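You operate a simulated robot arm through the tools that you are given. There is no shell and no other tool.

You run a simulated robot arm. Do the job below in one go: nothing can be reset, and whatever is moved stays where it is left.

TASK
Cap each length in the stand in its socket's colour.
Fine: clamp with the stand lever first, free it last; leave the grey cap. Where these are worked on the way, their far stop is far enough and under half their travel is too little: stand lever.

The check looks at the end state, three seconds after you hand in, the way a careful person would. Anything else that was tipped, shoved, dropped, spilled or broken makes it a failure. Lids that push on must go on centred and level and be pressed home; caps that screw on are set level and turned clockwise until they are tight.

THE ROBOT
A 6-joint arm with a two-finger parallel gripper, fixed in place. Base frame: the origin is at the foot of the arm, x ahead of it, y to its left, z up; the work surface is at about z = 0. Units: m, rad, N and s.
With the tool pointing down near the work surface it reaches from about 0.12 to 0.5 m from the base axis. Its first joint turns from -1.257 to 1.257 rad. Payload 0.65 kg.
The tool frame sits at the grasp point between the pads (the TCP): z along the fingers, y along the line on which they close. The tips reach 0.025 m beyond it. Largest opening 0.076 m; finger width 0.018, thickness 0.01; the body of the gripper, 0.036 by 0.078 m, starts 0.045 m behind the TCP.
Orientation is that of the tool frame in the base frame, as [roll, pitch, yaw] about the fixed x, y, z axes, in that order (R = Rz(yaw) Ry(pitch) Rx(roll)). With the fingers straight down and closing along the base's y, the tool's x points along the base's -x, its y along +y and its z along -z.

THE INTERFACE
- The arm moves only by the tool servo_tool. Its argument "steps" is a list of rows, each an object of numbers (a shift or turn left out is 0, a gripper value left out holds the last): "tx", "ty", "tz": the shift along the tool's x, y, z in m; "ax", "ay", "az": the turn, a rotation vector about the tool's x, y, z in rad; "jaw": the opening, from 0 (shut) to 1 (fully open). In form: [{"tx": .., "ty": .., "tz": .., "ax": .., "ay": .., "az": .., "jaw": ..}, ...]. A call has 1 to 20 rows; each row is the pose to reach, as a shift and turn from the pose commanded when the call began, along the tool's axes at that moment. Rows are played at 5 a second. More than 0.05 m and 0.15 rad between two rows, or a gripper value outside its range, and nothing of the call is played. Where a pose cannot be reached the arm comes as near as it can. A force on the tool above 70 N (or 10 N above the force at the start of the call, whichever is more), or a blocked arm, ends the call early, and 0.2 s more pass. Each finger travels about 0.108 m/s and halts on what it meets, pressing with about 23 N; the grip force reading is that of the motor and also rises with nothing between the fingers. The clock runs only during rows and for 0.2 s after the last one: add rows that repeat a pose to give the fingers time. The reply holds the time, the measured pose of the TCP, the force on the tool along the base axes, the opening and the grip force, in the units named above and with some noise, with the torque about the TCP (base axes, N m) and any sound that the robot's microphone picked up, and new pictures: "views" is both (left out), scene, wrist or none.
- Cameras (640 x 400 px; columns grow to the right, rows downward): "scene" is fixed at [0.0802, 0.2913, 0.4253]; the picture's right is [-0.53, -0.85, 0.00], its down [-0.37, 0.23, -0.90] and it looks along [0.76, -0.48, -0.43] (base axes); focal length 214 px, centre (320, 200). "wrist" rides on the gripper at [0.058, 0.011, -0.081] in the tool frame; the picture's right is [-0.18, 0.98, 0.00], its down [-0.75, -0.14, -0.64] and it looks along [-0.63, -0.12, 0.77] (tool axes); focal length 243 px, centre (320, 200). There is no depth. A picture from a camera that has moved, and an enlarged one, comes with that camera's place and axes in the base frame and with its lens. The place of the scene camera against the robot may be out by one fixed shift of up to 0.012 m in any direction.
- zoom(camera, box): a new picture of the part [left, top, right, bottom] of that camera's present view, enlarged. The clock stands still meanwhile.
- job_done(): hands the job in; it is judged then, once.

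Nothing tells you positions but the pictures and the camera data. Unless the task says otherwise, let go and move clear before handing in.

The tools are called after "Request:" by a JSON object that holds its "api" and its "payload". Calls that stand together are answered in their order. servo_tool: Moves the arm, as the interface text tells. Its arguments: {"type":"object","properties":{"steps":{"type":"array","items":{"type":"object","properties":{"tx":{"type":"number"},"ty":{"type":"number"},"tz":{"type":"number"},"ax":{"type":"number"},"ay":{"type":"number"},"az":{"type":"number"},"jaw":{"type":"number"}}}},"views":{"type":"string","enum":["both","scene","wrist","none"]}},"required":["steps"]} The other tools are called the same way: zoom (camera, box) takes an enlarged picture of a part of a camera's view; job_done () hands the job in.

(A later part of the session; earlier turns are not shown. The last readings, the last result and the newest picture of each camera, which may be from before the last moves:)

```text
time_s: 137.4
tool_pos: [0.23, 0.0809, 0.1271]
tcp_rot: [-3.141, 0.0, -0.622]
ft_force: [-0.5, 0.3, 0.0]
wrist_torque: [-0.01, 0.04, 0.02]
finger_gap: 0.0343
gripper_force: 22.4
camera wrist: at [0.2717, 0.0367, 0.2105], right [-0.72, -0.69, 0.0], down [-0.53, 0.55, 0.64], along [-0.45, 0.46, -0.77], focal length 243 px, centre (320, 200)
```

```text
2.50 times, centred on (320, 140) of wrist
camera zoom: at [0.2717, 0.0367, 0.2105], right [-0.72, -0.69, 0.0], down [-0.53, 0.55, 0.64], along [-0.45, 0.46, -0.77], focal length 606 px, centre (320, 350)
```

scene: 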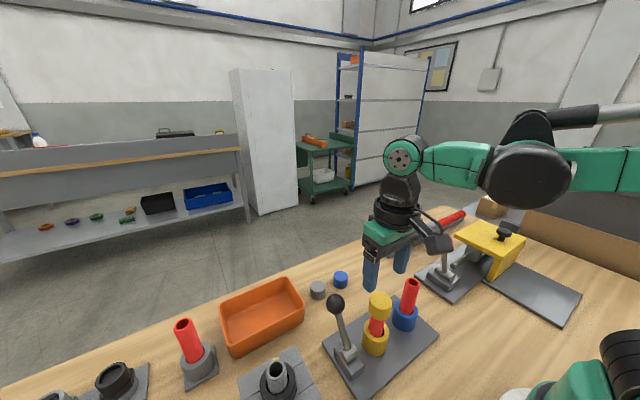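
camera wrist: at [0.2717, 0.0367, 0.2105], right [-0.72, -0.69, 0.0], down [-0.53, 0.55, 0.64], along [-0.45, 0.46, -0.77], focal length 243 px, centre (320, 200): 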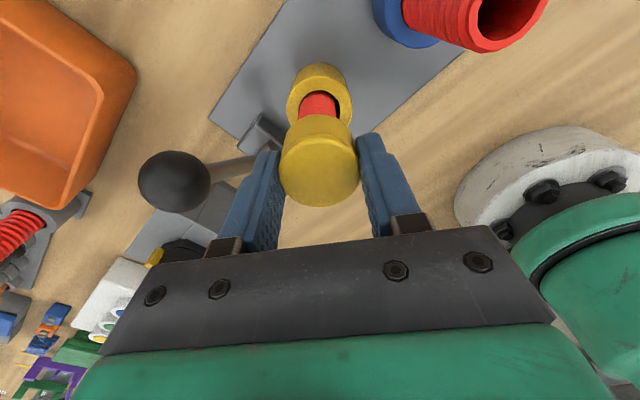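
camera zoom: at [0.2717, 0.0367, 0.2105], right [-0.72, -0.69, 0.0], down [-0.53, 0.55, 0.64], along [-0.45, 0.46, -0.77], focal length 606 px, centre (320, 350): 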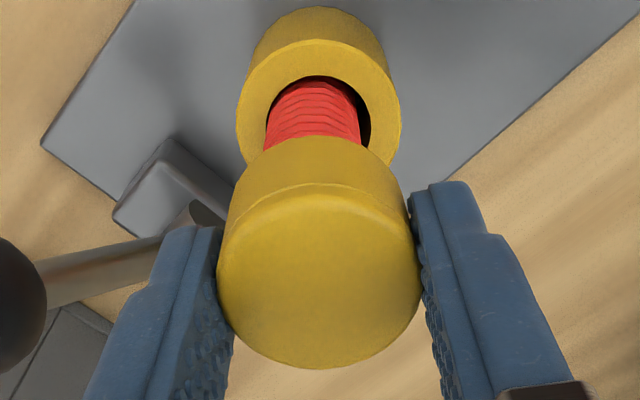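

Request:
{"api": "servo_tool", "payload": {"steps": [{"tx": 0.0002, "ty": -0.0008, "tz": 0.0005}, {"tx": 0.0002, "ty": -0.0008, "tz": 0.001}, {"tx": 0.0002, "ty": -0.0008, "tz": 0.001, "az": 0.14}, {"tx": 0.0002, "ty": -0.0008, "tz": 0.001, "az": 0.28}, {"tx": 0.0002, "ty": -0.0008, "tz": 0.001, "az": 0.42}, {"tx": 0.0002, "ty": -0.0008, "tz": 0.001, "az": 0.56}, {"tx": 0.0002, "ty": -0.0008, "tz": 0.001, "az": 0.7}, {"tx": 0.0002, "ty": -0.0008, "tz": 0.001, "az": 0.84}, {"tx": 0.0002, "ty": -0.0008, "tz": 0.001, "az": 0.98}, {"tx": 0.0002, "ty": -0.0008, "tz": 0.001, "az": 1.12}, {"tx": 0.0002, "ty": -0.0008, "tz": 0.001, "az": 1.26}, {"tx": 0.0002, "ty": -0.0008, "tz": 0.001, "az": 1.4}, {"tx": 0.0002, "ty": -0.0008, "tz": 0.001, "az": 1.54}, {"tx": 0.0002, "ty": -0.0008, "tz": 0.001, "az": 1.68}, {"tx": 0.0002, "ty": -0.0008, "tz": 0.001, "az": 1.82}, {"tx": 0.0002, "ty": -0.0008, "tz": 0.001, "az": 1.96}, {"tx": 0.0002, "ty": -0.0008, "tz": 0.001, "az": 2.1}, {"tx": 0.0002, "ty": -0.0008, "tz": 0.001, "az": 2.24}, {"tx": 0.0002, "ty": -0.0008, "tz": 0.001, "az": 2.38}, {"tx": 0.0002, "ty": -0.0008, "tz": 0.001, "az": 2.52}], "views": "wrist"}}

Request:
{"api": "zoom", "payload": {"camera": "wrist", "box": [200, 60, 440, 220]}}

```text
time_s: 141.6
tool_pos: [0.2314, 0.0825, 0.1282]
tcp_rot: [3.141, 0.0, 3.141]
ft_force: [-0.2, -0.4, -0.1]
wrist_torque: [-0.02, -0.02, 0.03]
finger_gap: 0.034
gripper_force: 23.0
camera wrist: at [0.1739, 0.0923, 0.2098], right [0.19, 0.98, 0.0], down [0.75, -0.14, 0.64], along [0.63, -0.12, -0.77], focal length 243 px, centre (320, 200)
```

wrist: 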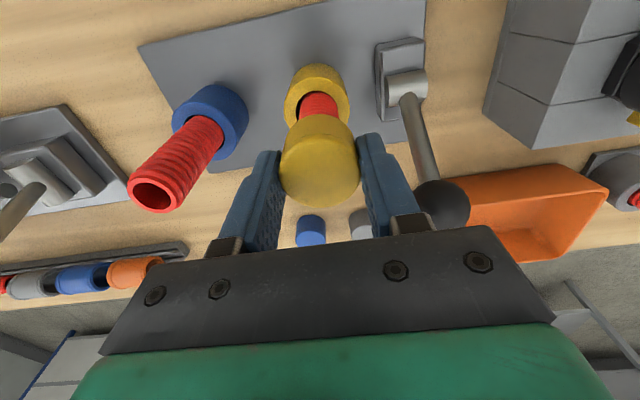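

```text
2.50 times, centred on (320, 140) of wrist
camera zoom: at [0.1739, 0.0923, 0.2098], right [0.19, 0.98, 0.0], down [0.75, -0.14, 0.64], along [0.63, -0.12, -0.77], focal length 606 px, centre (320, 350)
```

zoom: 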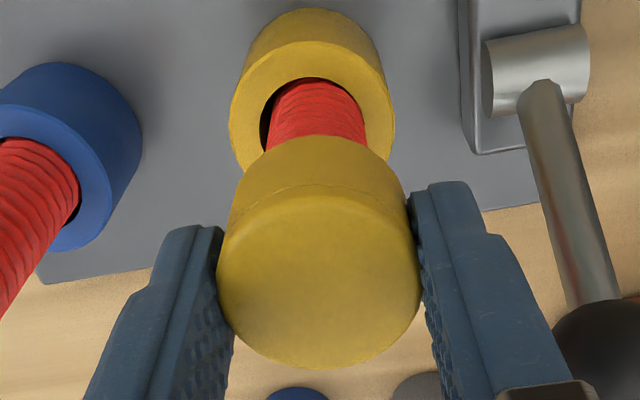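

Interesting: the preload force has gone to zero although I pressed 1 mm. I'll keep turning clockwise with another small preload and watch the height.

Request:
{"api": "servo_tool", "payload": {"steps": [{"tz": 0.0005}, {"tz": 0.001}, {"tz": 0.001, "az": 0.14}, {"tz": 0.001, "az": 0.28}, {"tz": 0.001, "az": 0.42}, {"tz": 0.001, "az": 0.56}, {"tz": 0.001, "az": 0.7}, {"tz": 0.001, "az": 0.84}, {"tz": 0.001, "az": 0.98}, {"tz": 0.001, "az": 1.12}, {"tz": 0.001, "az": 1.26}, {"tz": 0.001, "az": 1.4}, {"tz": 0.001, "az": 1.54}, {"tz": 0.001, "az": 1.68}, {"tz": 0.001, "az": 1.82}, {"tz": 0.001, "az": 1.96}, {"tz": 0.001, "az": 2.1}, {"tz": 0.001, "az": 2.24}, {"tz": 0.001, "az": 2.38}, {"tz": 0.001, "az": 2.52}], "views": "wrist"}}

Request:
{"api": "zoom", "payload": {"camera": "wrist", "box": [200, 60, 440, 220]}}

```text
time_s: 145.8
tool_pos: [0.2297, 0.0814, 0.1269]
tcp_rot: [-3.141, 0.0, 0.621]
ft_force: [0.6, -0.3, 8.7]
wrist_torque: [-0.01, -0.02, -0.03]
finger_gap: 0.034
gripper_force: 23.1
camera wrist: at [0.2855, 0.1058, 0.2084], right [0.42, -0.91, 0.0], down [-0.69, -0.32, 0.64], along [-0.58, -0.27, -0.77], focal length 243 px, centre (320, 200)
```

wrist: 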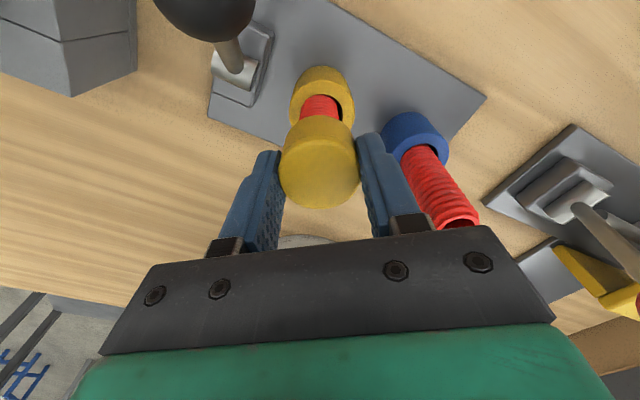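

```text
2.50 times, centred on (320, 140) of wrist
camera zoom: at [0.2855, 0.1058, 0.2084], right [0.42, -0.91, 0.0], down [-0.69, -0.32, 0.64], along [-0.58, -0.27, -0.77], focal length 606 px, centre (320, 350)
```

zoom: 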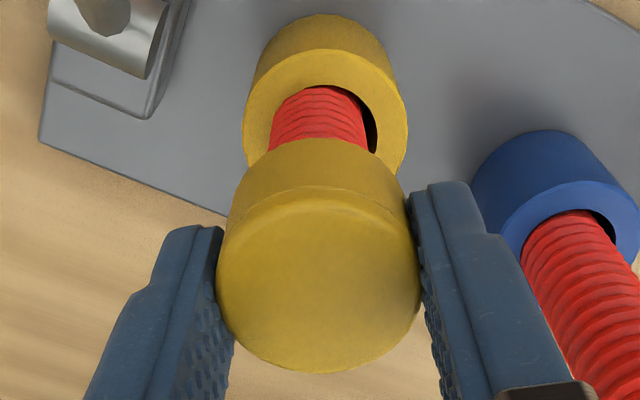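

Request:
{"api": "zoom", "payload": {"camera": "wrist", "box": [295, 85, 350, 125]}}

```text
10.00 times, centred on (322, 105) of wrist
camera zoom: at [0.2855, 0.1058, 0.2084], right [0.42, -0.91, 0.0], down [-0.69, -0.32, 0.64], along [-0.58, -0.27, -0.77], focal length 2426 px, centre (295, 1150)
```

zoom: 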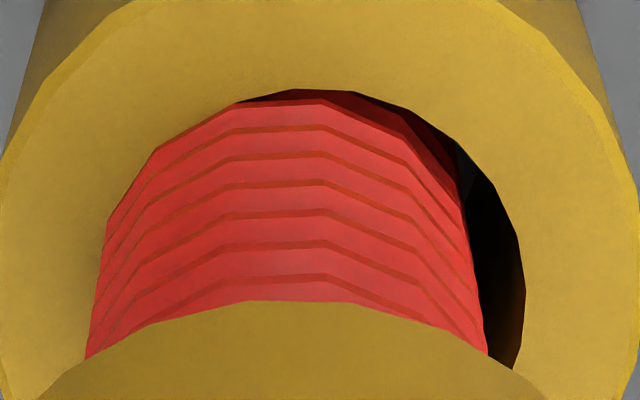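

The pipe's facet corners are visible, so they can serve as rotation marks. I'll turn a little further clockwise and see whether the pipe turns along with the cap.

Request:
{"api": "servo_tool", "payload": {"steps": [{"az": 0.1}, {"az": 0.2}, {"az": 0.2}], "views": "none"}}

Request:
{"api": "zoom", "payload": {"camera": "wrist", "box": [295, 85, 350, 125]}}

```text
time_s: 146.6
tool_pos: [0.2344, 0.0714, 0.1278]
tcp_rot: [-3.138, -0.001, 0.424]
ft_force: [-3.5, 8.0, 16.5]
wrist_torque: [0.42, 0.12, 0.07]
finger_gap: 0.034
gripper_force: 23.0
out of reach, approached as far as the arm can: row 2, 3
```

```text
10.00 times, centred on (322, 105) of wrist
camera zoom: at [0.2932, 0.0843, 0.2088], right [0.24, -0.97, 0.0], down [-0.74, -0.18, 0.64], along [-0.63, -0.15, -0.77], focal length 2426 px, centre (295, 1150)
```

zoom: 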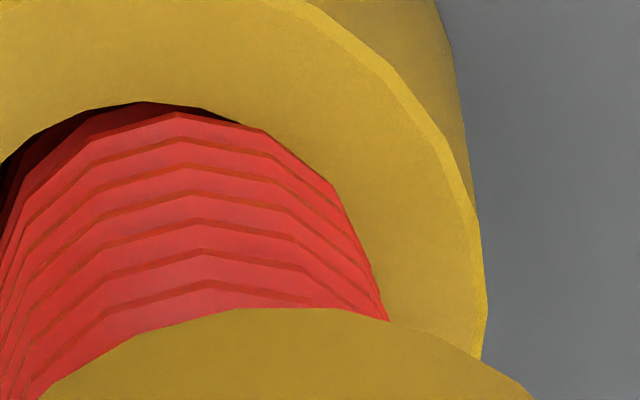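

The wrist ran out of range there and pulled sideways. I'll return straight away to the previous pose.

Request:
{"api": "servo_tool", "payload": {"steps": [{"az": -0.1}, {"az": -0.2}, {"az": -0.25}, {"az": -0.25}], "views": "both"}}

Request:
{"api": "zoom", "payload": {"camera": "wrist", "box": [295, 85, 350, 125]}}

Request:
{"api": "zoom", "payload": {"camera": "scene", "box": [340, 270, 430, 360]}}

```text
time_s: 147.6
tool_pos: [0.2341, 0.0704, 0.1278]
tcp_rot: [-3.141, 0.0, 0.673]
ft_force: [-0.8, 4.1, 13.7]
wrist_torque: [0.27, 0.14, -0.01]
finger_gap: 0.0341
gripper_force: 23.3
camera wrist: at [0.2875, 0.0979, 0.2087], right [0.47, -0.88, 0.0], down [-0.68, -0.36, 0.64], along [-0.57, -0.3, -0.77], focal length 243 px, centre (320, 200)
```

scene: 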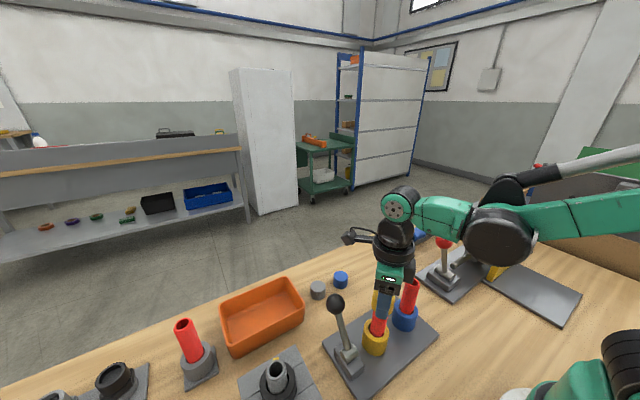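
wrist: 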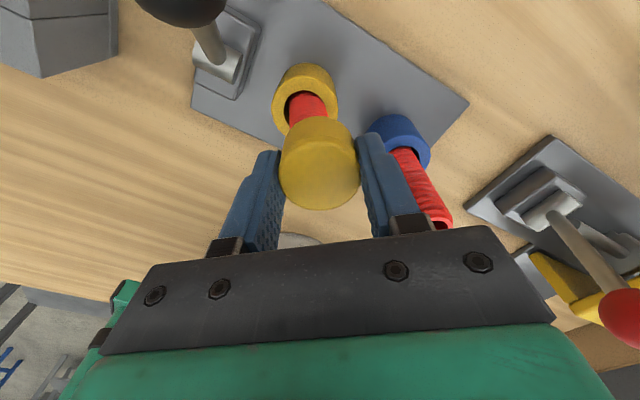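

```text
10.00 times, centred on (322, 105) of wrist
camera zoom: at [0.2875, 0.0979, 0.2087], right [0.47, -0.88, 0.0], down [-0.68, -0.36, 0.64], along [-0.57, -0.3, -0.77], focal length 2426 px, centre (295, 1150)
```

zoom: 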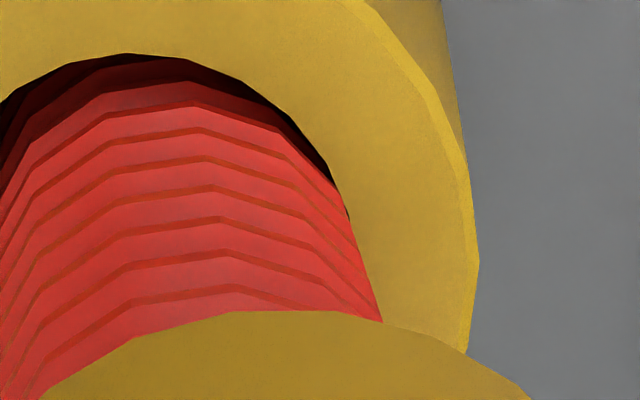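

```text
4.44 times, centred on (385, 315) of scene
camera zoom: at [0.0802, 0.2913, 0.4253], right [-0.53, -0.85, 0.0], down [-0.37, 0.23, -0.9], along [0.76, -0.48, -0.43], focal length 953 px, centre (31, -311)
```

zoom: 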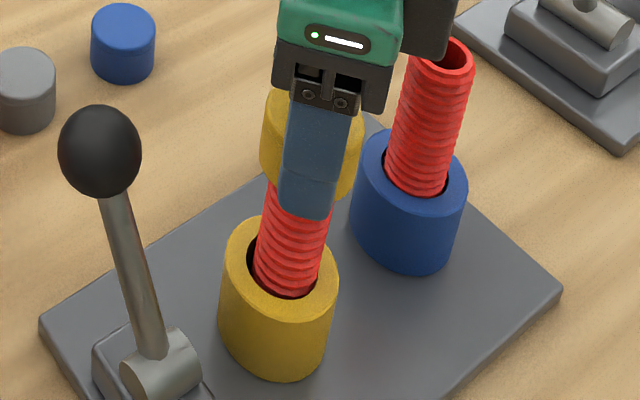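

The pipe's facets moved relative to the camera, so the cap does turn on the pipe, with no thread effect. The cap and pipe are now leaning about 10 mm toward -y because of the overreach. I'll ease off the load and bring them back upright.

Request:
{"api": "servo_tool", "payload": {"steps": [{"tz": -0.0008}, {"tx": 0.001, "ty": -0.0026, "tz": -0.001}, {"tx": 0.002, "ty": -0.0053, "tz": -0.001}, {"tx": 0.003, "ty": -0.008, "tz": -0.001}, {"tx": 0.004, "ty": -0.0106, "tz": -0.001}, {"tx": 0.004, "ty": -0.0106, "tz": -0.001}], "views": "both"}}

Request:
{"api": "zoom", "payload": {"camera": "wrist", "box": [200, 60, 440, 220]}}

Request:
{"api": "zoom", "payload": {"camera": "scene", "box": [340, 270, 430, 360]}}

```text
time_s: 149.0
tool_pos: [0.2316, 0.082, 0.1284]
tcp_rot: [3.141, -0.002, 0.672]
ft_force: [0.3, -0.4, -0.6]
wrist_torque: [0.0, -0.02, -0.01]
finger_gap: 0.0339
gripper_force: 23.2
camera wrist: at [0.2844, 0.1084, 0.2097], right [0.47, -0.88, 0.0], down [-0.68, -0.36, 0.64], along [-0.57, -0.3, -0.77], focal length 243 px, centre (320, 200)
```

scene: 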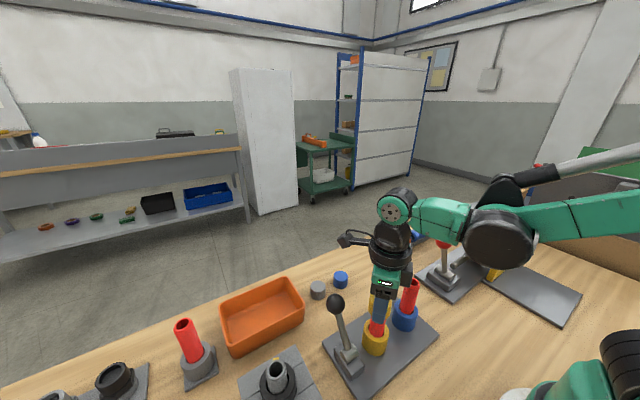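
wrist: 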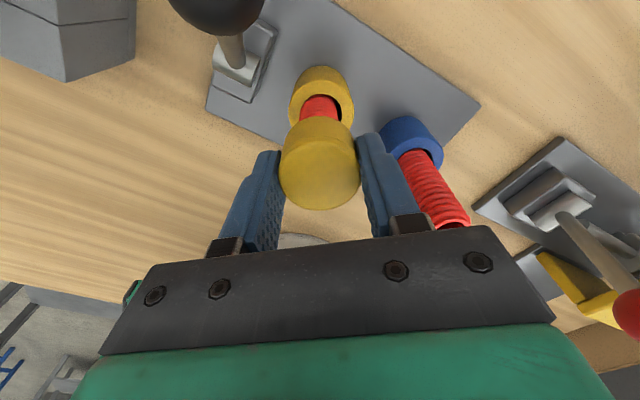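

```text
2.50 times, centred on (320, 140) of wrist
camera zoom: at [0.2844, 0.1084, 0.2097], right [0.47, -0.88, 0.0], down [-0.68, -0.36, 0.64], along [-0.57, -0.3, -0.77], focal length 606 px, centre (320, 350)
```

zoom: 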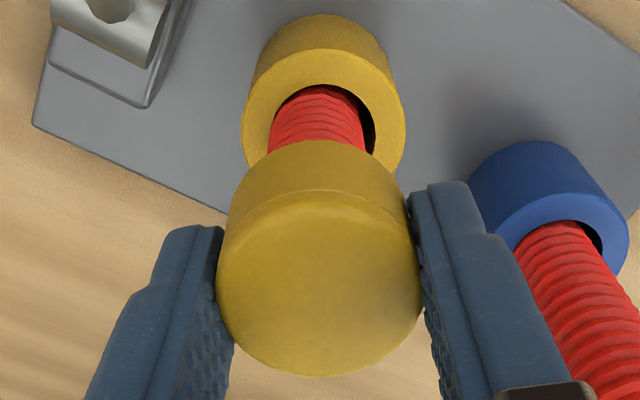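

```text
4.44 times, centred on (385, 315) of scene
camera zoom: at [0.0802, 0.2913, 0.4253], right [-0.53, -0.85, 0.0], down [-0.37, 0.23, -0.9], along [0.76, -0.48, -0.43], focal length 953 px, centre (31, -311)
```

zoom: 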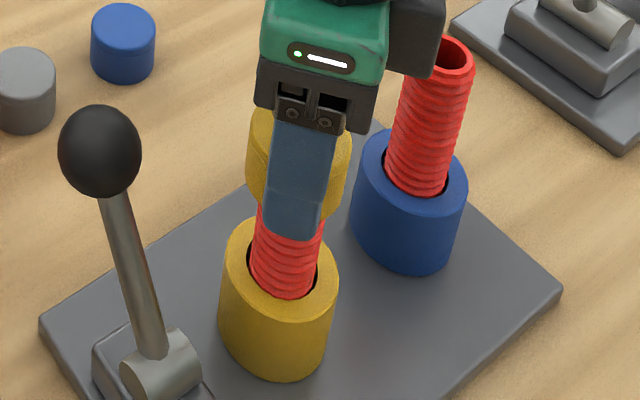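

The pipe is upright and centred in its socket again. I'll seat the cap, release it, and press it home from above once more.

Request:
{"api": "servo_tool", "payload": {"steps": [{"tz": 0.0008}, {"tz": 0.0008, "jaw": 0.5}, {"tz": 0.0008, "jaw": 0.65}, {"tz": 0.0008, "jaw": 0.65}, {"tz": -0.02, "jaw": 0.65}, {"tz": -0.045, "jaw": 0.5}, {"tz": -0.06, "jaw": 0.0}, {"tz": -0.06, "jaw": 0.0}, {"tz": -0.06, "jaw": 0.0}], "views": "both"}}

Request:
{"api": "zoom", "payload": {"camera": "wrist", "box": [220, 30, 420, 180]}}

Request:
{"api": "zoom", "payload": {"camera": "scene", "box": [340, 270, 430, 360]}}

```text
time_s: 151.0
tool_pos: [0.2305, 0.0814, 0.1887]
tcp_rot: [-3.14, -0.001, 0.673]
ft_force: [-0.1, -0.5, 0.8]
wrist_torque: [-0.02, 0.0, 0.01]
finger_gap: 0.0
gripper_force: 22.6
camera wrist: at [0.2848, 0.1082, 0.27], right [0.47, -0.88, 0.0], down [-0.68, -0.36, 0.64], along [-0.57, -0.3, -0.77], focal length 243 px, centre (320, 200)
```

scene: 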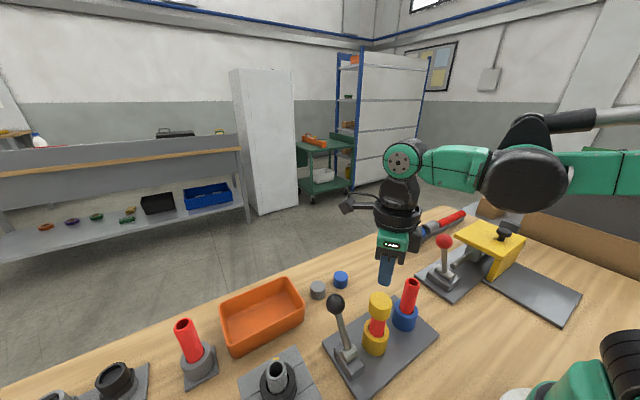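
wrist: 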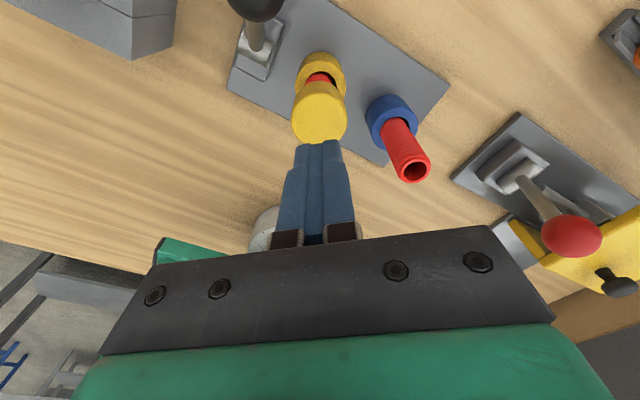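

```text
2.67 times, centred on (320, 105) of wrist
camera zoom: at [0.2848, 0.1082, 0.27], right [0.47, -0.88, 0.0], down [-0.68, -0.36, 0.64], along [-0.57, -0.3, -0.77], focal length 647 px, centre (320, 453)
```

zoom: 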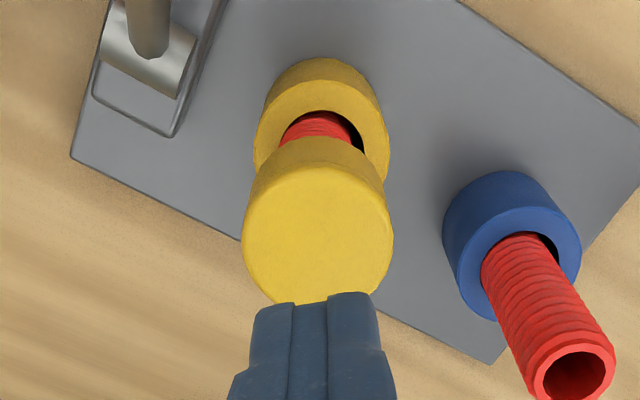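

```text
4.44 times, centred on (385, 315) of scene
camera zoom: at [0.0802, 0.2913, 0.4253], right [-0.53, -0.85, 0.0], down [-0.37, 0.23, -0.9], along [0.76, -0.48, -0.43], focal length 953 px, centre (31, -311)
```

zoom: 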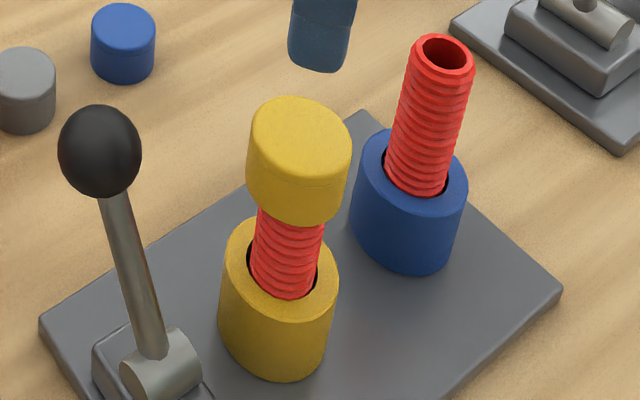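

The cap looks level and centred. As a final check for any thread engagement, I'll grip it, lift about 4 mm, and see whether the pipe comes with it.

Request:
{"api": "servo_tool", "payload": {"steps": [{"jaw": 0.4}, {"jaw": 0.7}, {"tz": 0.02, "jaw": 0.7}, {"tz": 0.04, "jaw": 0.7}, {"tz": 0.055, "jaw": 0.7}, {"tz": 0.06, "jaw": 0.7}, {"tz": 0.06, "jaw": 0.55}, {"tz": 0.06, "jaw": 0.38}, {"tz": 0.06, "jaw": 0.38}, {"tz": 0.06, "jaw": 0.38}], "views": "none"}}

Request:
{"api": "zoom", "payload": {"camera": "scene", "box": [360, 300, 400, 340]}}

Request:
{"api": "servo_tool", "payload": {"steps": [{"tz": -0.002}, {"tz": -0.004}, {"tz": -0.005}, {"tz": -0.005}], "views": "none"}}

Request:
{"api": "zoom", "payload": {"camera": "scene", "box": [360, 300, 400, 340]}}

```text
time_s: 153.2
tool_pos: [0.2307, 0.0802, 0.1269]
tcp_rot: [-3.142, -0.002, 0.671]
ft_force: [-0.4, 0.0, 0.2]
wrist_torque: [0.0, 0.02, 0.03]
finger_gap: 0.0338
gripper_force: 22.9
```

```text
10.00 times, centred on (380, 320) of scene
camera zoom: at [0.0802, 0.2913, 0.4253], right [-0.53, -0.85, 0.0], down [-0.37, 0.23, -0.9], along [0.76, -0.48, -0.43], focal length 2145 px, centre (-280, -1000)
```

zoom: 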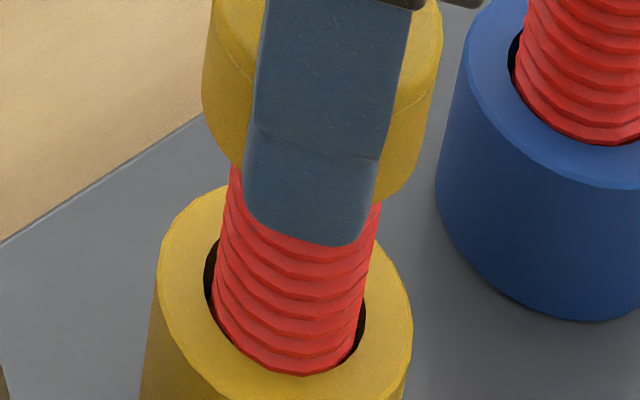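

```text
time_s: 154.2
tool_pos: [0.2295, 0.0808, 0.1328]
tcp_rot: [3.141, 0.001, 0.672]
ft_force: [0.2, 0.0, 0.6]
wrist_torque: [0.02, 0.0, -0.01]
finger_gap: 0.0336
gripper_force: 22.8
```

```text
10.00 times, centred on (380, 320) of scene
camera zoom: at [0.0802, 0.2913, 0.4253], right [-0.53, -0.85, 0.0], down [-0.37, 0.23, -0.9], along [0.76, -0.48, -0.43], focal length 2145 px, centre (-280, -1000)
```

zoom: 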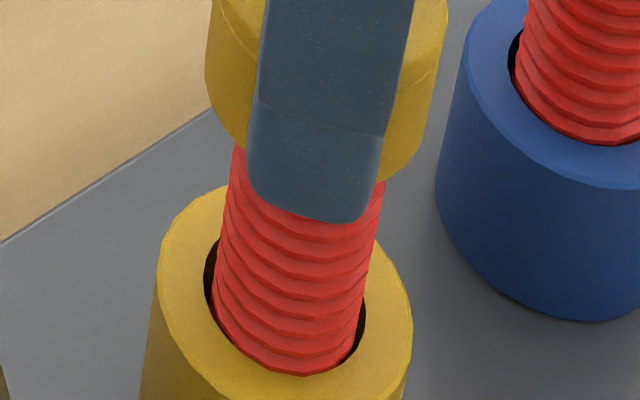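

The pipe's ribs stayed exactly where they were while the cap slid up, so these caps simply push on and don't thread. I'll set the yellow cap back down, release, and press it home.

Request:
{"api": "servo_tool", "payload": {"steps": [{"tz": 0.002}, {"tz": 0.004}, {"tz": 0.0055}, {"tz": 0.0055, "jaw": 0.5}, {"tz": 0.0055, "jaw": 0.65}, {"tz": 0.0055, "jaw": 0.65}, {"tz": -0.015, "jaw": 0.65}, {"tz": -0.04, "jaw": 0.5}, {"tz": -0.05, "jaw": 0.0}, {"tz": -0.05, "jaw": 0.0}, {"tz": -0.03, "jaw": 0.0}, {"tz": -0.019, "jaw": 0.0}, {"tz": -0.016, "jaw": 0.0}, {"tz": -0.0145, "jaw": 0.0}, {"tz": -0.0145, "jaw": 0.0}], "views": "none"}}

```text
time_s: 157.4
tool_pos: [0.2304, 0.0791, 0.1487]
tcp_rot: [3.141, 0.0, 0.671]
ft_force: [0.2, -0.5, 34.7]
wrist_torque: [-0.02, -0.02, 0.01]
finger_gap: 0.0
gripper_force: 22.9
```

Home at 35 N. I'll rise, straighten the wrist, and go for the blue cap.

Request:
{"api": "servo_tool", "payload": {"steps": [{"tz": -0.03, "jaw": 0.0}, {"tz": -0.06, "jaw": 0.3}, {"tz": -0.06, "az": -0.14, "jaw": 0.66}, {"tz": -0.06, "az": -0.28, "jaw": 0.66}, {"tz": -0.06, "az": -0.42}, {"tz": -0.06, "az": -0.56}, {"tz": -0.06, "az": -0.7}, {"tz": -0.06, "az": -0.84}, {"tz": -0.06, "az": -0.98}, {"tz": -0.06, "az": -1.12}, {"tz": -0.06, "az": -1.26}, {"tz": -0.06, "az": -1.4}, {"tz": -0.06, "az": -1.54}, {"tz": -0.06, "az": -1.68}, {"tz": -0.06, "az": -1.82}, {"tz": -0.06, "az": -1.96}, {"tz": -0.06, "az": -2.1}, {"tz": -0.06, "az": -2.24}, {"tz": -0.06, "az": -2.38}, {"tz": -0.06, "az": -2.47}], "views": "both"}}

Request:
{"api": "zoom", "payload": {"camera": "wrist", "box": [180, 20, 440, 170]}}

```text
time_s: 161.6
tool_pos: [0.2307, 0.0802, 0.2086]
tcp_rot: [-3.141, 0.0, -3.14]
ft_force: [-0.5, -0.4, -0.8]
wrist_torque: [0.03, 0.0, 0.02]
finger_gap: 0.0501
gripper_force: 0.1
camera wrist: at [0.1736, 0.0911, 0.2888], right [0.18, 0.98, 0.0], down [0.75, -0.14, 0.64], along [0.63, -0.12, -0.77], focal length 243 px, centre (320, 200)
```

scene: 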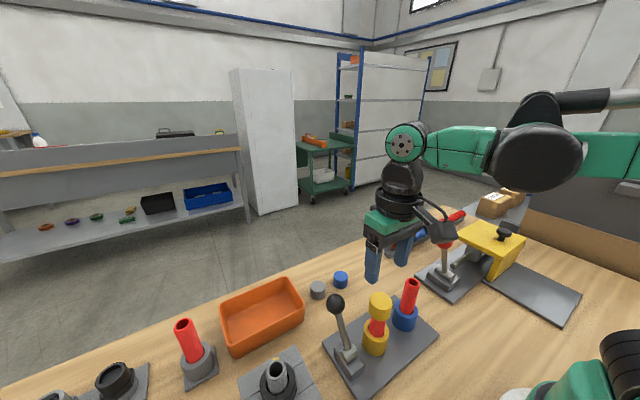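
wrist: 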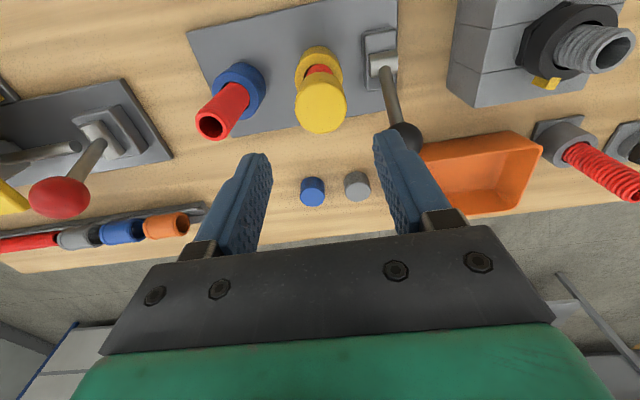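

```text
2.46 times, centred on (310, 95) of wrist
camera zoom: at [0.1736, 0.0911, 0.2888], right [0.18, 0.98, 0.0], down [0.75, -0.14, 0.64], along [0.63, -0.12, -0.77], focal length 597 px, centre (345, 458)
```

zoom: 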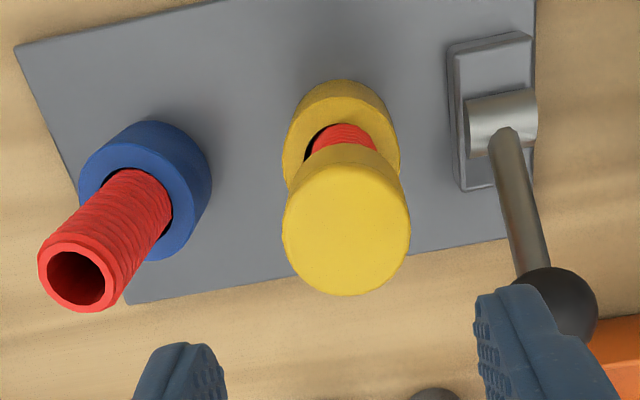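

Request:
{"api": "servo_tool", "payload": {"steps": [{"tx": -0.035, "ty": -0.01, "jaw": 0.66}, {"tx": -0.07, "ty": -0.02, "jaw": 0.66}, {"tx": -0.11, "ty": -0.03, "tz": 0.01, "jaw": 0.66}, {"tx": -0.1507, "ty": -0.038, "tz": 0.03, "jaw": 0.66}, {"tx": -0.1507, "ty": -0.038, "tz": 0.07, "jaw": 0.66}, {"tx": -0.1507, "ty": -0.038, "tz": 0.112, "jaw": 0.66}, {"tx": -0.1507, "ty": -0.038, "tz": 0.112, "jaw": 0.66}], "views": "wrist"}}

Request:
{"api": "zoom", "payload": {"camera": "wrist", "box": [200, 30, 440, 180]}}

```text
time_s: 163.2
tool_pos: [0.3806, 0.0447, 0.094]
tcp_rot: [-3.141, 0.0, -3.139]
ft_force: [0.2, 0.2, -0.3]
wrist_torque: [-0.01, -0.01, -0.03]
finger_gap: 0.0503
gripper_force: 0.0
camera wrist: at [0.3241, 0.0544, 0.1758], right [0.18, 0.98, 0.0], down [0.75, -0.14, 0.64], along [0.63, -0.12, -0.77], focal length 243 px, centre (320, 200)
```

wrist: 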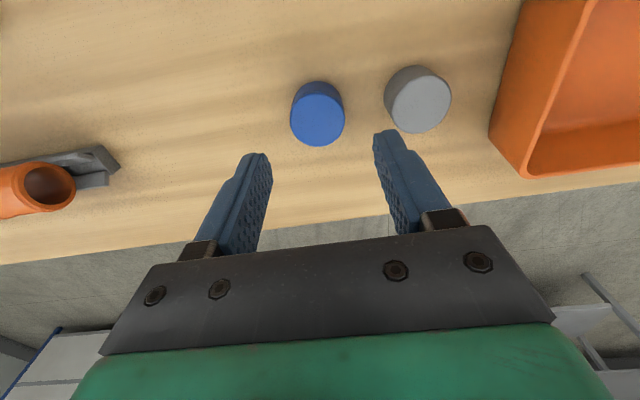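

```text
2.67 times, centred on (320, 105) of wrist
camera zoom: at [0.3241, 0.0544, 0.1758], right [0.18, 0.98, 0.0], down [0.75, -0.14, 0.64], along [0.63, -0.12, -0.77], focal length 647 px, centre (320, 453)
```

zoom: 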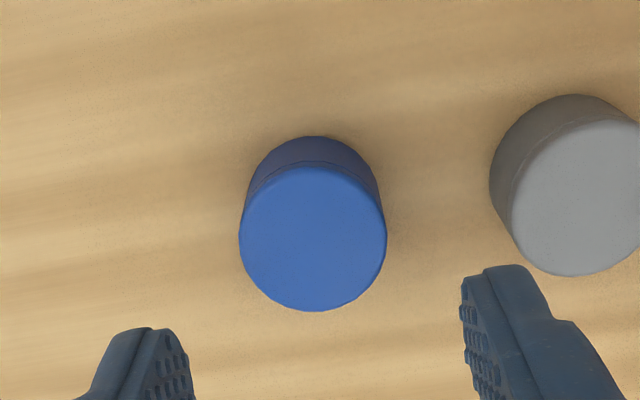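

Request:
{"api": "servo_tool", "payload": {"steps": [{"tx": -0.0014, "ty": -0.0018, "tz": 0.02, "jaw": 0.66}, {"tx": -0.0014, "ty": -0.0018, "tz": 0.045, "jaw": 0.66}, {"tx": -0.0014, "ty": -0.0018, "tz": 0.062, "jaw": 0.66}, {"tx": -0.0014, "ty": -0.0018, "tz": 0.062, "jaw": 0.66}], "views": "wrist"}}

Request:
{"api": "zoom", "payload": {"camera": "wrist", "box": [200, 80, 440, 230]}}

```text
time_s: 164.2
tool_pos: [0.3819, 0.0425, 0.0331]
tcp_rot: [3.141, 0.001, -3.138]
ft_force: [-0.8, -0.9, -0.1]
wrist_torque: [0.04, 0.04, -0.01]
finger_gap: 0.0503
gripper_force: 0.0
camera wrist: at [0.325, 0.0524, 0.1147], right [0.18, 0.98, 0.0], down [0.75, -0.14, 0.64], along [0.63, -0.12, -0.77], focal length 243 px, centre (320, 200)
```

wrist: 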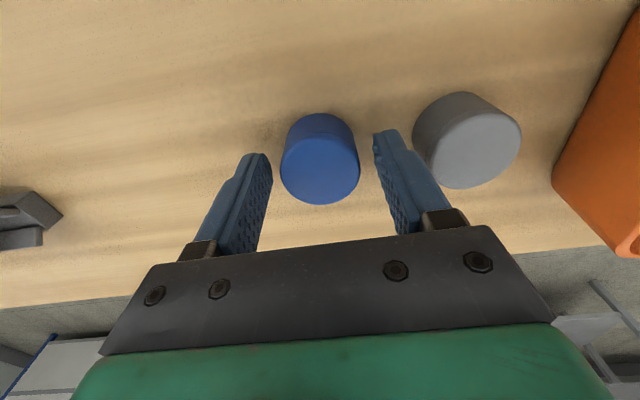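

```text
2.67 times, centred on (320, 155) of wrist
camera zoom: at [0.325, 0.0524, 0.1147], right [0.18, 0.98, 0.0], down [0.75, -0.14, 0.64], along [0.63, -0.12, -0.77], focal length 647 px, centre (320, 320)
```

zoom: 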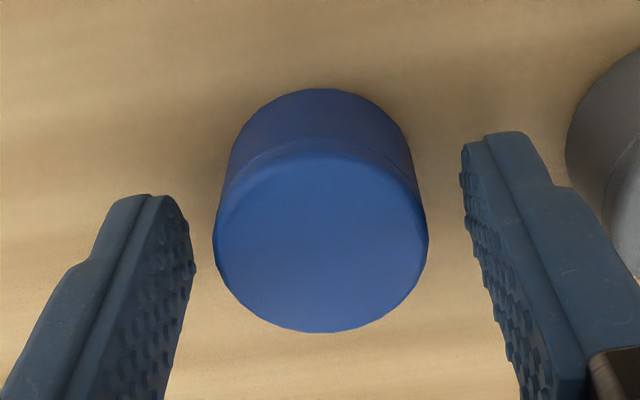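

Request:
{"api": "servo_tool", "payload": {"steps": [{"tz": 0.0005, "jaw": 0.55}, {"tz": 0.0005, "jaw": 0.38}, {"tz": 0.0005, "jaw": 0.38}, {"tz": 0.0005, "jaw": 0.38}], "views": "wrist"}}

Request:
{"api": "zoom", "payload": {"camera": "wrist", "box": [200, 80, 440, 230]}}

```text
time_s: 165.2
tool_pos: [0.3827, 0.0428, 0.0325]
tcp_rot: [-3.14, 0.0, -3.141]
ft_force: [0.3, 0.6, 1.5]
wrist_torque: [-0.03, -0.01, 0.0]
finger_gap: 0.0345
gripper_force: 23.1
camera wrist: at [0.3253, 0.0525, 0.1144], right [0.18, 0.98, 0.0], down [0.75, -0.14, 0.64], along [0.63, -0.12, -0.77], focal length 243 px, centre (320, 200)
```

wrist: 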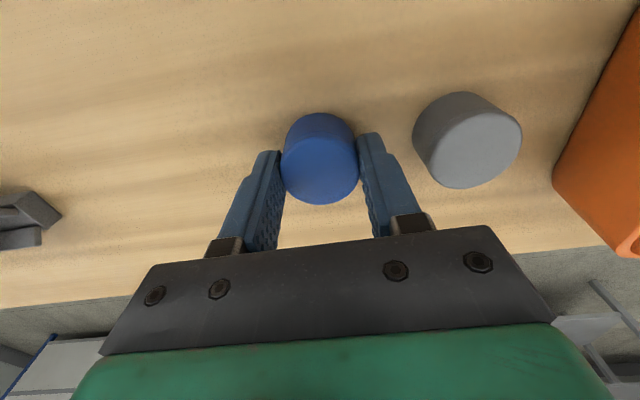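

```text
2.67 times, centred on (320, 155) of wrist
camera zoom: at [0.3253, 0.0525, 0.1144], right [0.18, 0.98, 0.0], down [0.75, -0.14, 0.64], along [0.63, -0.12, -0.77], focal length 647 px, centre (320, 320)
```

zoom: 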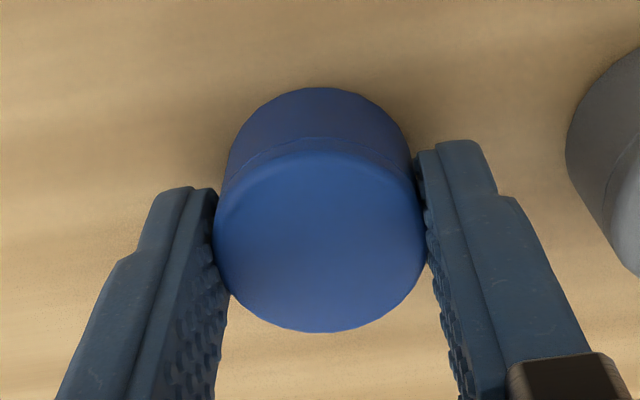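

Request:
{"api": "servo_tool", "payload": {"steps": [{"tz": -0.02}, {"tz": -0.06}, {"tz": -0.1}, {"tz": -0.14}, {"tx": 0.03, "ty": -0.01, "tz": -0.165}, {"tx": 0.07, "ty": -0.022, "tz": -0.17}, {"tx": 0.11, "ty": -0.034, "tz": -0.17}, {"tx": 0.1338, "ty": -0.0415, "tz": -0.17}, {"tx": 0.1338, "ty": -0.0415, "tz": -0.17}, {"tx": 0.1338, "ty": -0.0415, "tz": -0.17}], "views": "both"}}

Request:
{"api": "zoom", "payload": {"camera": "wrist", "box": [220, 0, 420, 150]}}

```text
time_s: 167.4
tool_pos: [0.2483, -0.0004, 0.2043]
tcp_rot: [3.141, 0.0, -3.14]
ft_force: [0.1, 0.7, -0.2]
wrist_torque: [0.01, 0.01, -0.03]
finger_gap: 0.0343
gripper_force: 23.1
camera wrist: at [0.1916, 0.0093, 0.2861], right [0.18, 0.98, 0.0], down [0.75, -0.14, 0.64], along [0.63, -0.12, -0.77], focal length 243 px, centre (320, 200)
```

scene: 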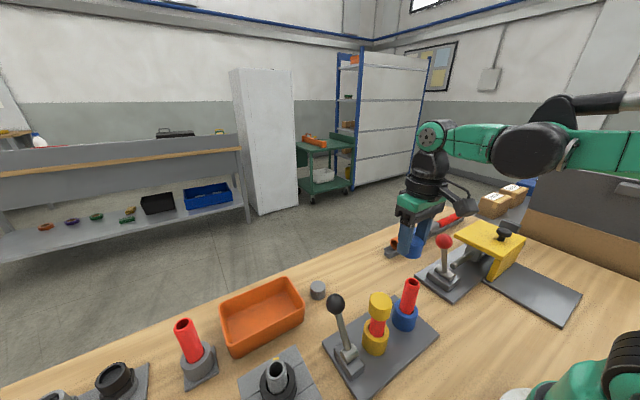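
wrist: 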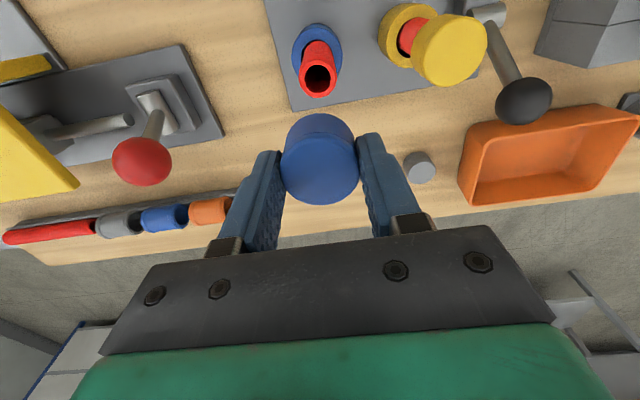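

```text
2.67 times, centred on (320, 75) of wrist
camera zoom: at [0.1916, 0.0093, 0.2861], right [0.18, 0.98, 0.0], down [0.75, -0.14, 0.64], along [0.63, -0.12, -0.77], focal length 647 px, centre (320, 533)
```

zoom: 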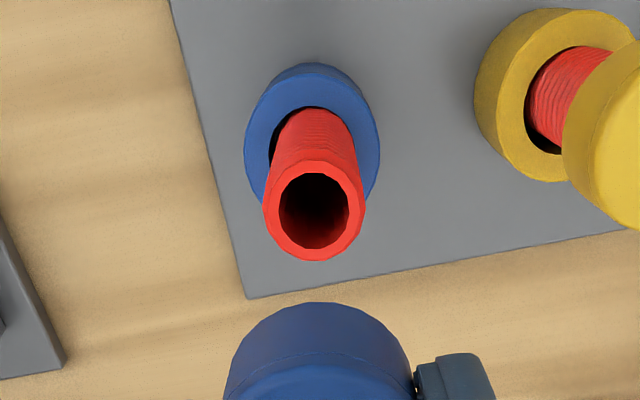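

Request:
{"api": "servo_tool", "payload": {"steps": [{"tx": 0.007, "ty": 0.001, "az": -0.14}, {"tx": 0.014, "ty": 0.002, "az": -0.28}, {"tx": 0.0192, "ty": 0.0021, "az": -0.42}, {"tx": 0.0192, "ty": 0.0021, "az": -0.56}, {"tx": 0.0192, "ty": 0.0021, "az": -0.7}, {"tx": 0.0192, "ty": 0.0021, "az": -0.84}, {"tx": 0.0192, "ty": 0.0021, "az": -0.98}, {"tx": 0.0192, "ty": 0.0021, "az": -1.12}, {"tx": 0.0192, "ty": 0.0021, "az": -1.26}, {"tx": 0.0192, "ty": 0.0021, "az": -1.4}, {"tx": 0.0192, "ty": 0.0021, "tz": 0.02, "az": -1.4}, {"tx": 0.0192, "ty": 0.0021, "tz": 0.024, "az": -1.4}, {"tx": 0.0192, "ty": 0.0021, "tz": 0.024, "az": -1.4}], "views": "wrist"}}

Request:
{"api": "zoom", "payload": {"camera": "wrist", "box": [200, 40, 440, 220]}}

```text
time_s: 170.2
tool_pos: [0.2301, 0.0026, 0.1792]
tcp_rot: [3.141, 0.0, -1.74]
ft_force: [-0.5, 0.2, -0.3]
wrist_torque: [-0.02, -0.01, -0.03]
finger_gap: 0.0342
gripper_force: 23.0
camera wrist: at [0.2107, -0.0543, 0.2606], right [-0.94, 0.35, 0.0], down [0.27, 0.72, 0.64], along [0.22, 0.6, -0.77], focal length 243 px, centre (320, 200)
```

wrist: 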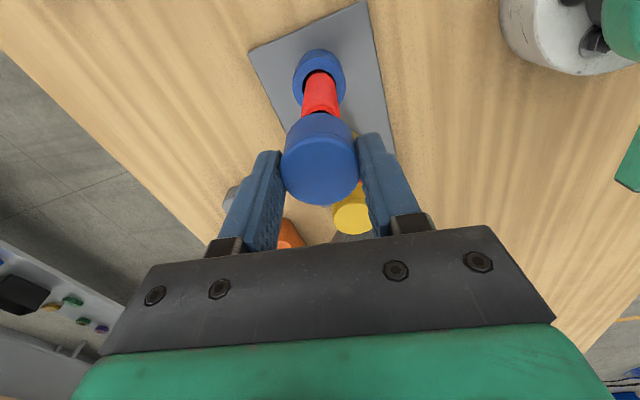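

```text
2.22 times, centred on (320, 130) of wrist
camera zoom: at [0.2107, -0.0543, 0.2606], right [-0.94, 0.35, 0.0], down [0.27, 0.72, 0.64], along [0.22, 0.6, -0.77], focal length 539 px, centre (320, 356)
```

zoom: 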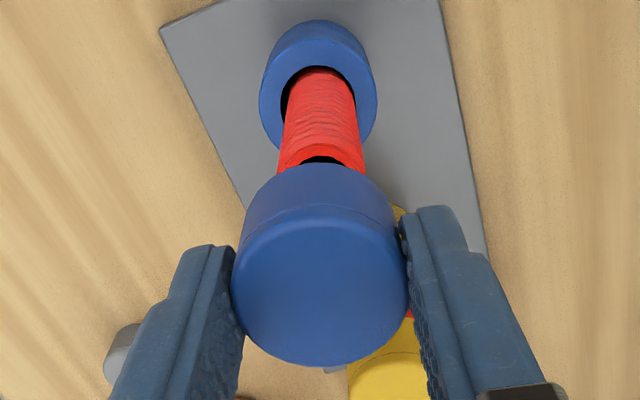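

The blue cap lines up within about 0.5 mm from this side as well. I'll lower it onto the blue-socket pipe, turning clockwise as it goes.

Request:
{"api": "servo_tool", "payload": {"steps": [{"ty": 0.0004, "tz": 0.004}, {"ty": 0.0004, "tz": 0.009}, {"ty": 0.0004, "tz": 0.013}, {"ty": 0.0004, "az": 0.14, "tz": 0.016}, {"ty": 0.0004, "az": 0.28, "tz": 0.018}, {"ty": 0.0004, "az": 0.42, "tz": 0.02}, {"ty": 0.0004, "az": 0.56, "tz": 0.022}, {"ty": 0.0004, "az": 0.7, "tz": 0.024}, {"ty": 0.0004, "az": 0.84, "tz": 0.026}, {"ty": 0.0004, "az": 0.98, "tz": 0.028}, {"ty": 0.0004, "az": 1.12, "tz": 0.03}, {"ty": 0.0004, "az": 1.26, "tz": 0.032}, {"ty": 0.0004, "az": 1.4, "tz": 0.034}, {"ty": 0.0004, "az": 1.4, "tz": 0.034}], "views": "both"}}

Request:
{"api": "zoom", "payload": {"camera": "wrist", "box": [200, 60, 440, 220]}}

```text
time_s: 173.2
tool_pos: [0.2294, 0.0025, 0.1456]
tcp_rot: [-3.142, 0.001, 3.139]
ft_force: [-0.2, 0.0, 0.0]
wrist_torque: [-0.03, -0.04, 0.0]
finger_gap: 0.0341
gripper_force: 22.7
camera wrist: at [0.1723, 0.012, 0.2265], right [0.18, 0.98, 0.0], down [0.75, -0.14, 0.64], along [0.63, -0.12, -0.77], focal length 243 px, centre (320, 200)
```

scene: 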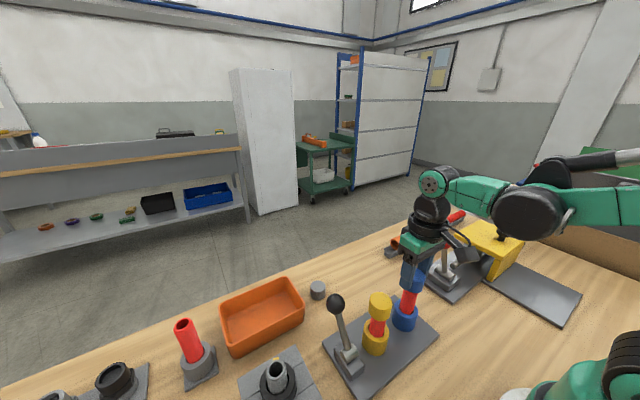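
wrist: 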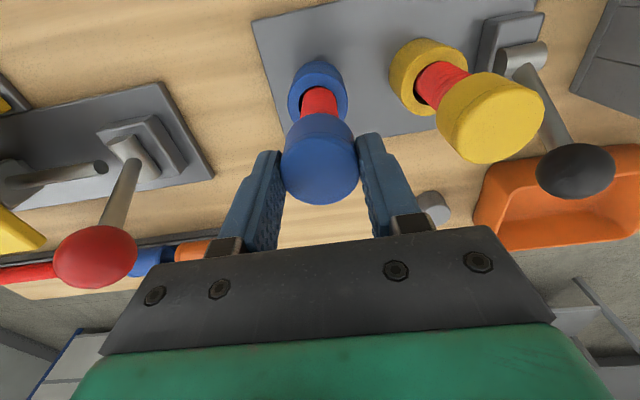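

```text
2.50 times, centred on (320, 140) of wrist
camera zoom: at [0.1723, 0.012, 0.2265], right [0.18, 0.98, 0.0], down [0.75, -0.14, 0.64], along [0.63, -0.12, -0.77], focal length 606 px, centre (320, 350)
```

zoom: 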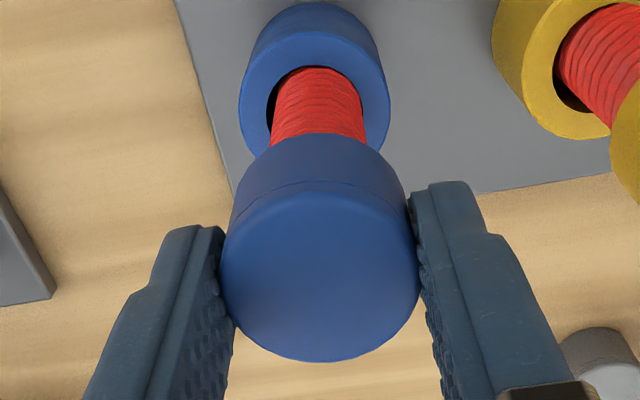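

Request:
{"api": "servo_tool", "payload": {"steps": [{"az": 0.14, "tz": 0.002}, {"az": 0.28, "tz": 0.004}, {"az": 0.42, "tz": 0.006}, {"az": 0.56, "tz": 0.008}, {"az": 0.7, "tz": 0.01}, {"az": 0.84, "tz": 0.0115}, {"az": 0.98, "tz": 0.013}, {"az": 1.12, "tz": 0.014}, {"az": 1.26, "tz": 0.0148}, {"az": 1.4, "tz": 0.0152}], "views": "wrist"}}

Request:
{"api": "zoom", "payload": {"camera": "wrist", "box": [200, 60, 440, 220]}}

```text
time_s: 175.4
tool_pos: [0.2278, 0.0017, 0.1294]
tcp_rot: [3.141, -0.001, 1.739]
ft_force: [0.5, 0.2, 12.5]
wrist_torque: [-0.03, -0.02, -0.01]
finger_gap: 0.0343
gripper_force: 23.5
camera wrist: at [0.2316, 0.0605, 0.2116], right [1.0, -0.02, 0.0], down [-0.01, -0.77, 0.64], along [-0.01, -0.64, -0.77], focal length 243 px, centre (320, 200)
```

wrist: 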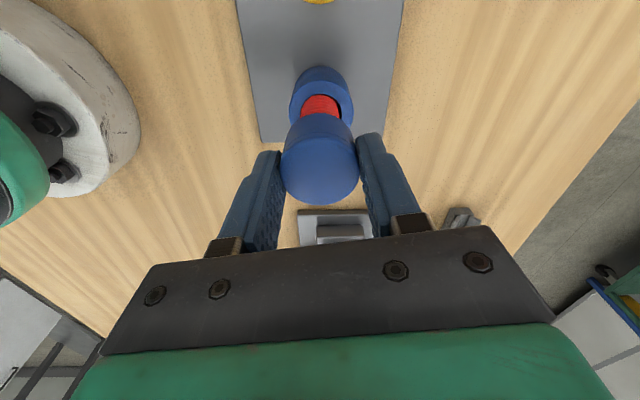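

```text
2.50 times, centred on (320, 140) of wrist
camera zoom: at [0.2316, 0.0605, 0.2116], right [1.0, -0.02, 0.0], down [-0.01, -0.77, 0.64], along [-0.01, -0.64, -0.77], focal length 606 px, centre (320, 350)
```

zoom: 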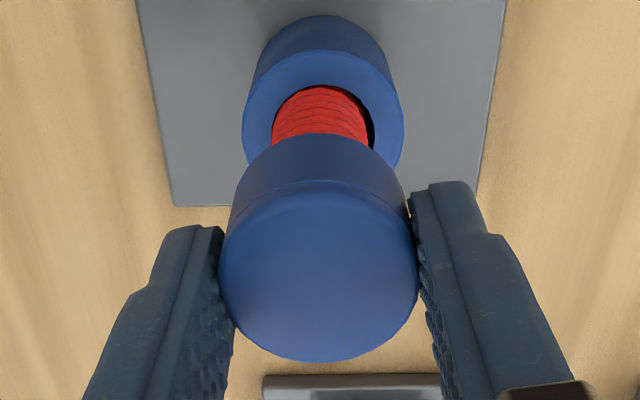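

The blue cap is seated (12 N contact) and centred on its pipe. I'll release it and press it home from above.

Request:
{"api": "servo_tool", "payload": {"steps": [{"tz": -0.0005}, {"tz": -0.0005, "jaw": 0.5}, {"tz": -0.0005, "jaw": 0.65}, {"tz": -0.0005, "jaw": 0.65}, {"tz": -0.025, "jaw": 0.65}, {"tz": -0.05, "jaw": 0.4}, {"tz": -0.055, "jaw": 0.0}, {"tz": -0.055, "jaw": 0.0}, {"tz": -0.055, "jaw": 0.0}], "views": "both"}}

Request:
{"api": "zoom", "payload": {"camera": "wrist", "box": [220, 30, 420, 180]}}

Request:
{"api": "zoom", "payload": {"camera": "scene", "box": [350, 260, 440, 350]}}

```text
time_s: 177.4
tool_pos: [0.2276, 0.0033, 0.1846]
tcp_rot: [3.142, 0.001, 1.742]
ft_force: [0.0, -0.2, 1.0]
wrist_torque: [-0.01, 0.0, -0.01]
finger_gap: 0.0
gripper_force: 22.5
camera wrist: at [0.2311, 0.0612, 0.2663], right [1.0, -0.01, 0.0], down [-0.01, -0.77, 0.64], along [-0.01, -0.64, -0.77], focal length 243 px, centre (320, 200)
```

scene: 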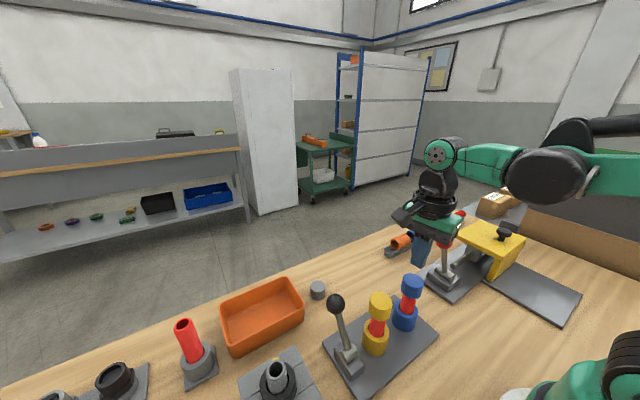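
wrist: 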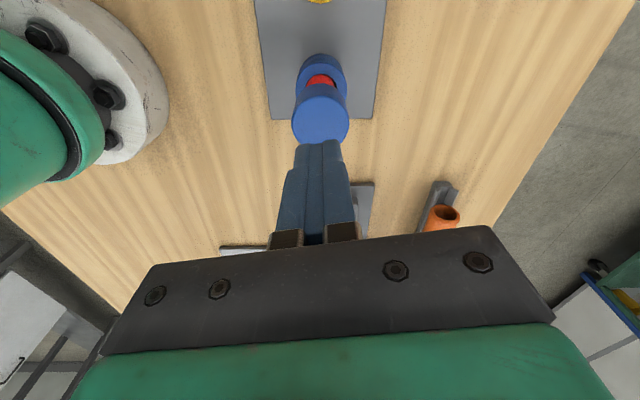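

```text
2.67 times, centred on (320, 105) of wrist
camera zoom: at [0.2311, 0.0612, 0.2663], right [1.0, -0.01, 0.0], down [-0.01, -0.77, 0.64], along [-0.01, -0.64, -0.77], focal length 647 px, centre (320, 453)
```

zoom: 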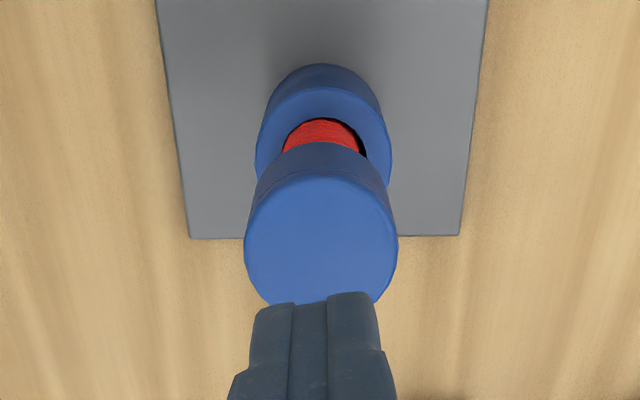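

```text
4.44 times, centred on (395, 305) of scene
camera zoom: at [0.0802, 0.2913, 0.4253], right [-0.53, -0.85, 0.0], down [-0.37, 0.23, -0.9], along [0.76, -0.48, -0.43], focal length 953 px, centre (-13, -267)
```

zoom: 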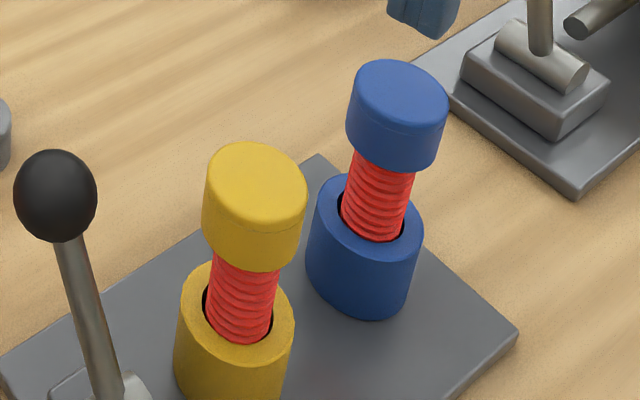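

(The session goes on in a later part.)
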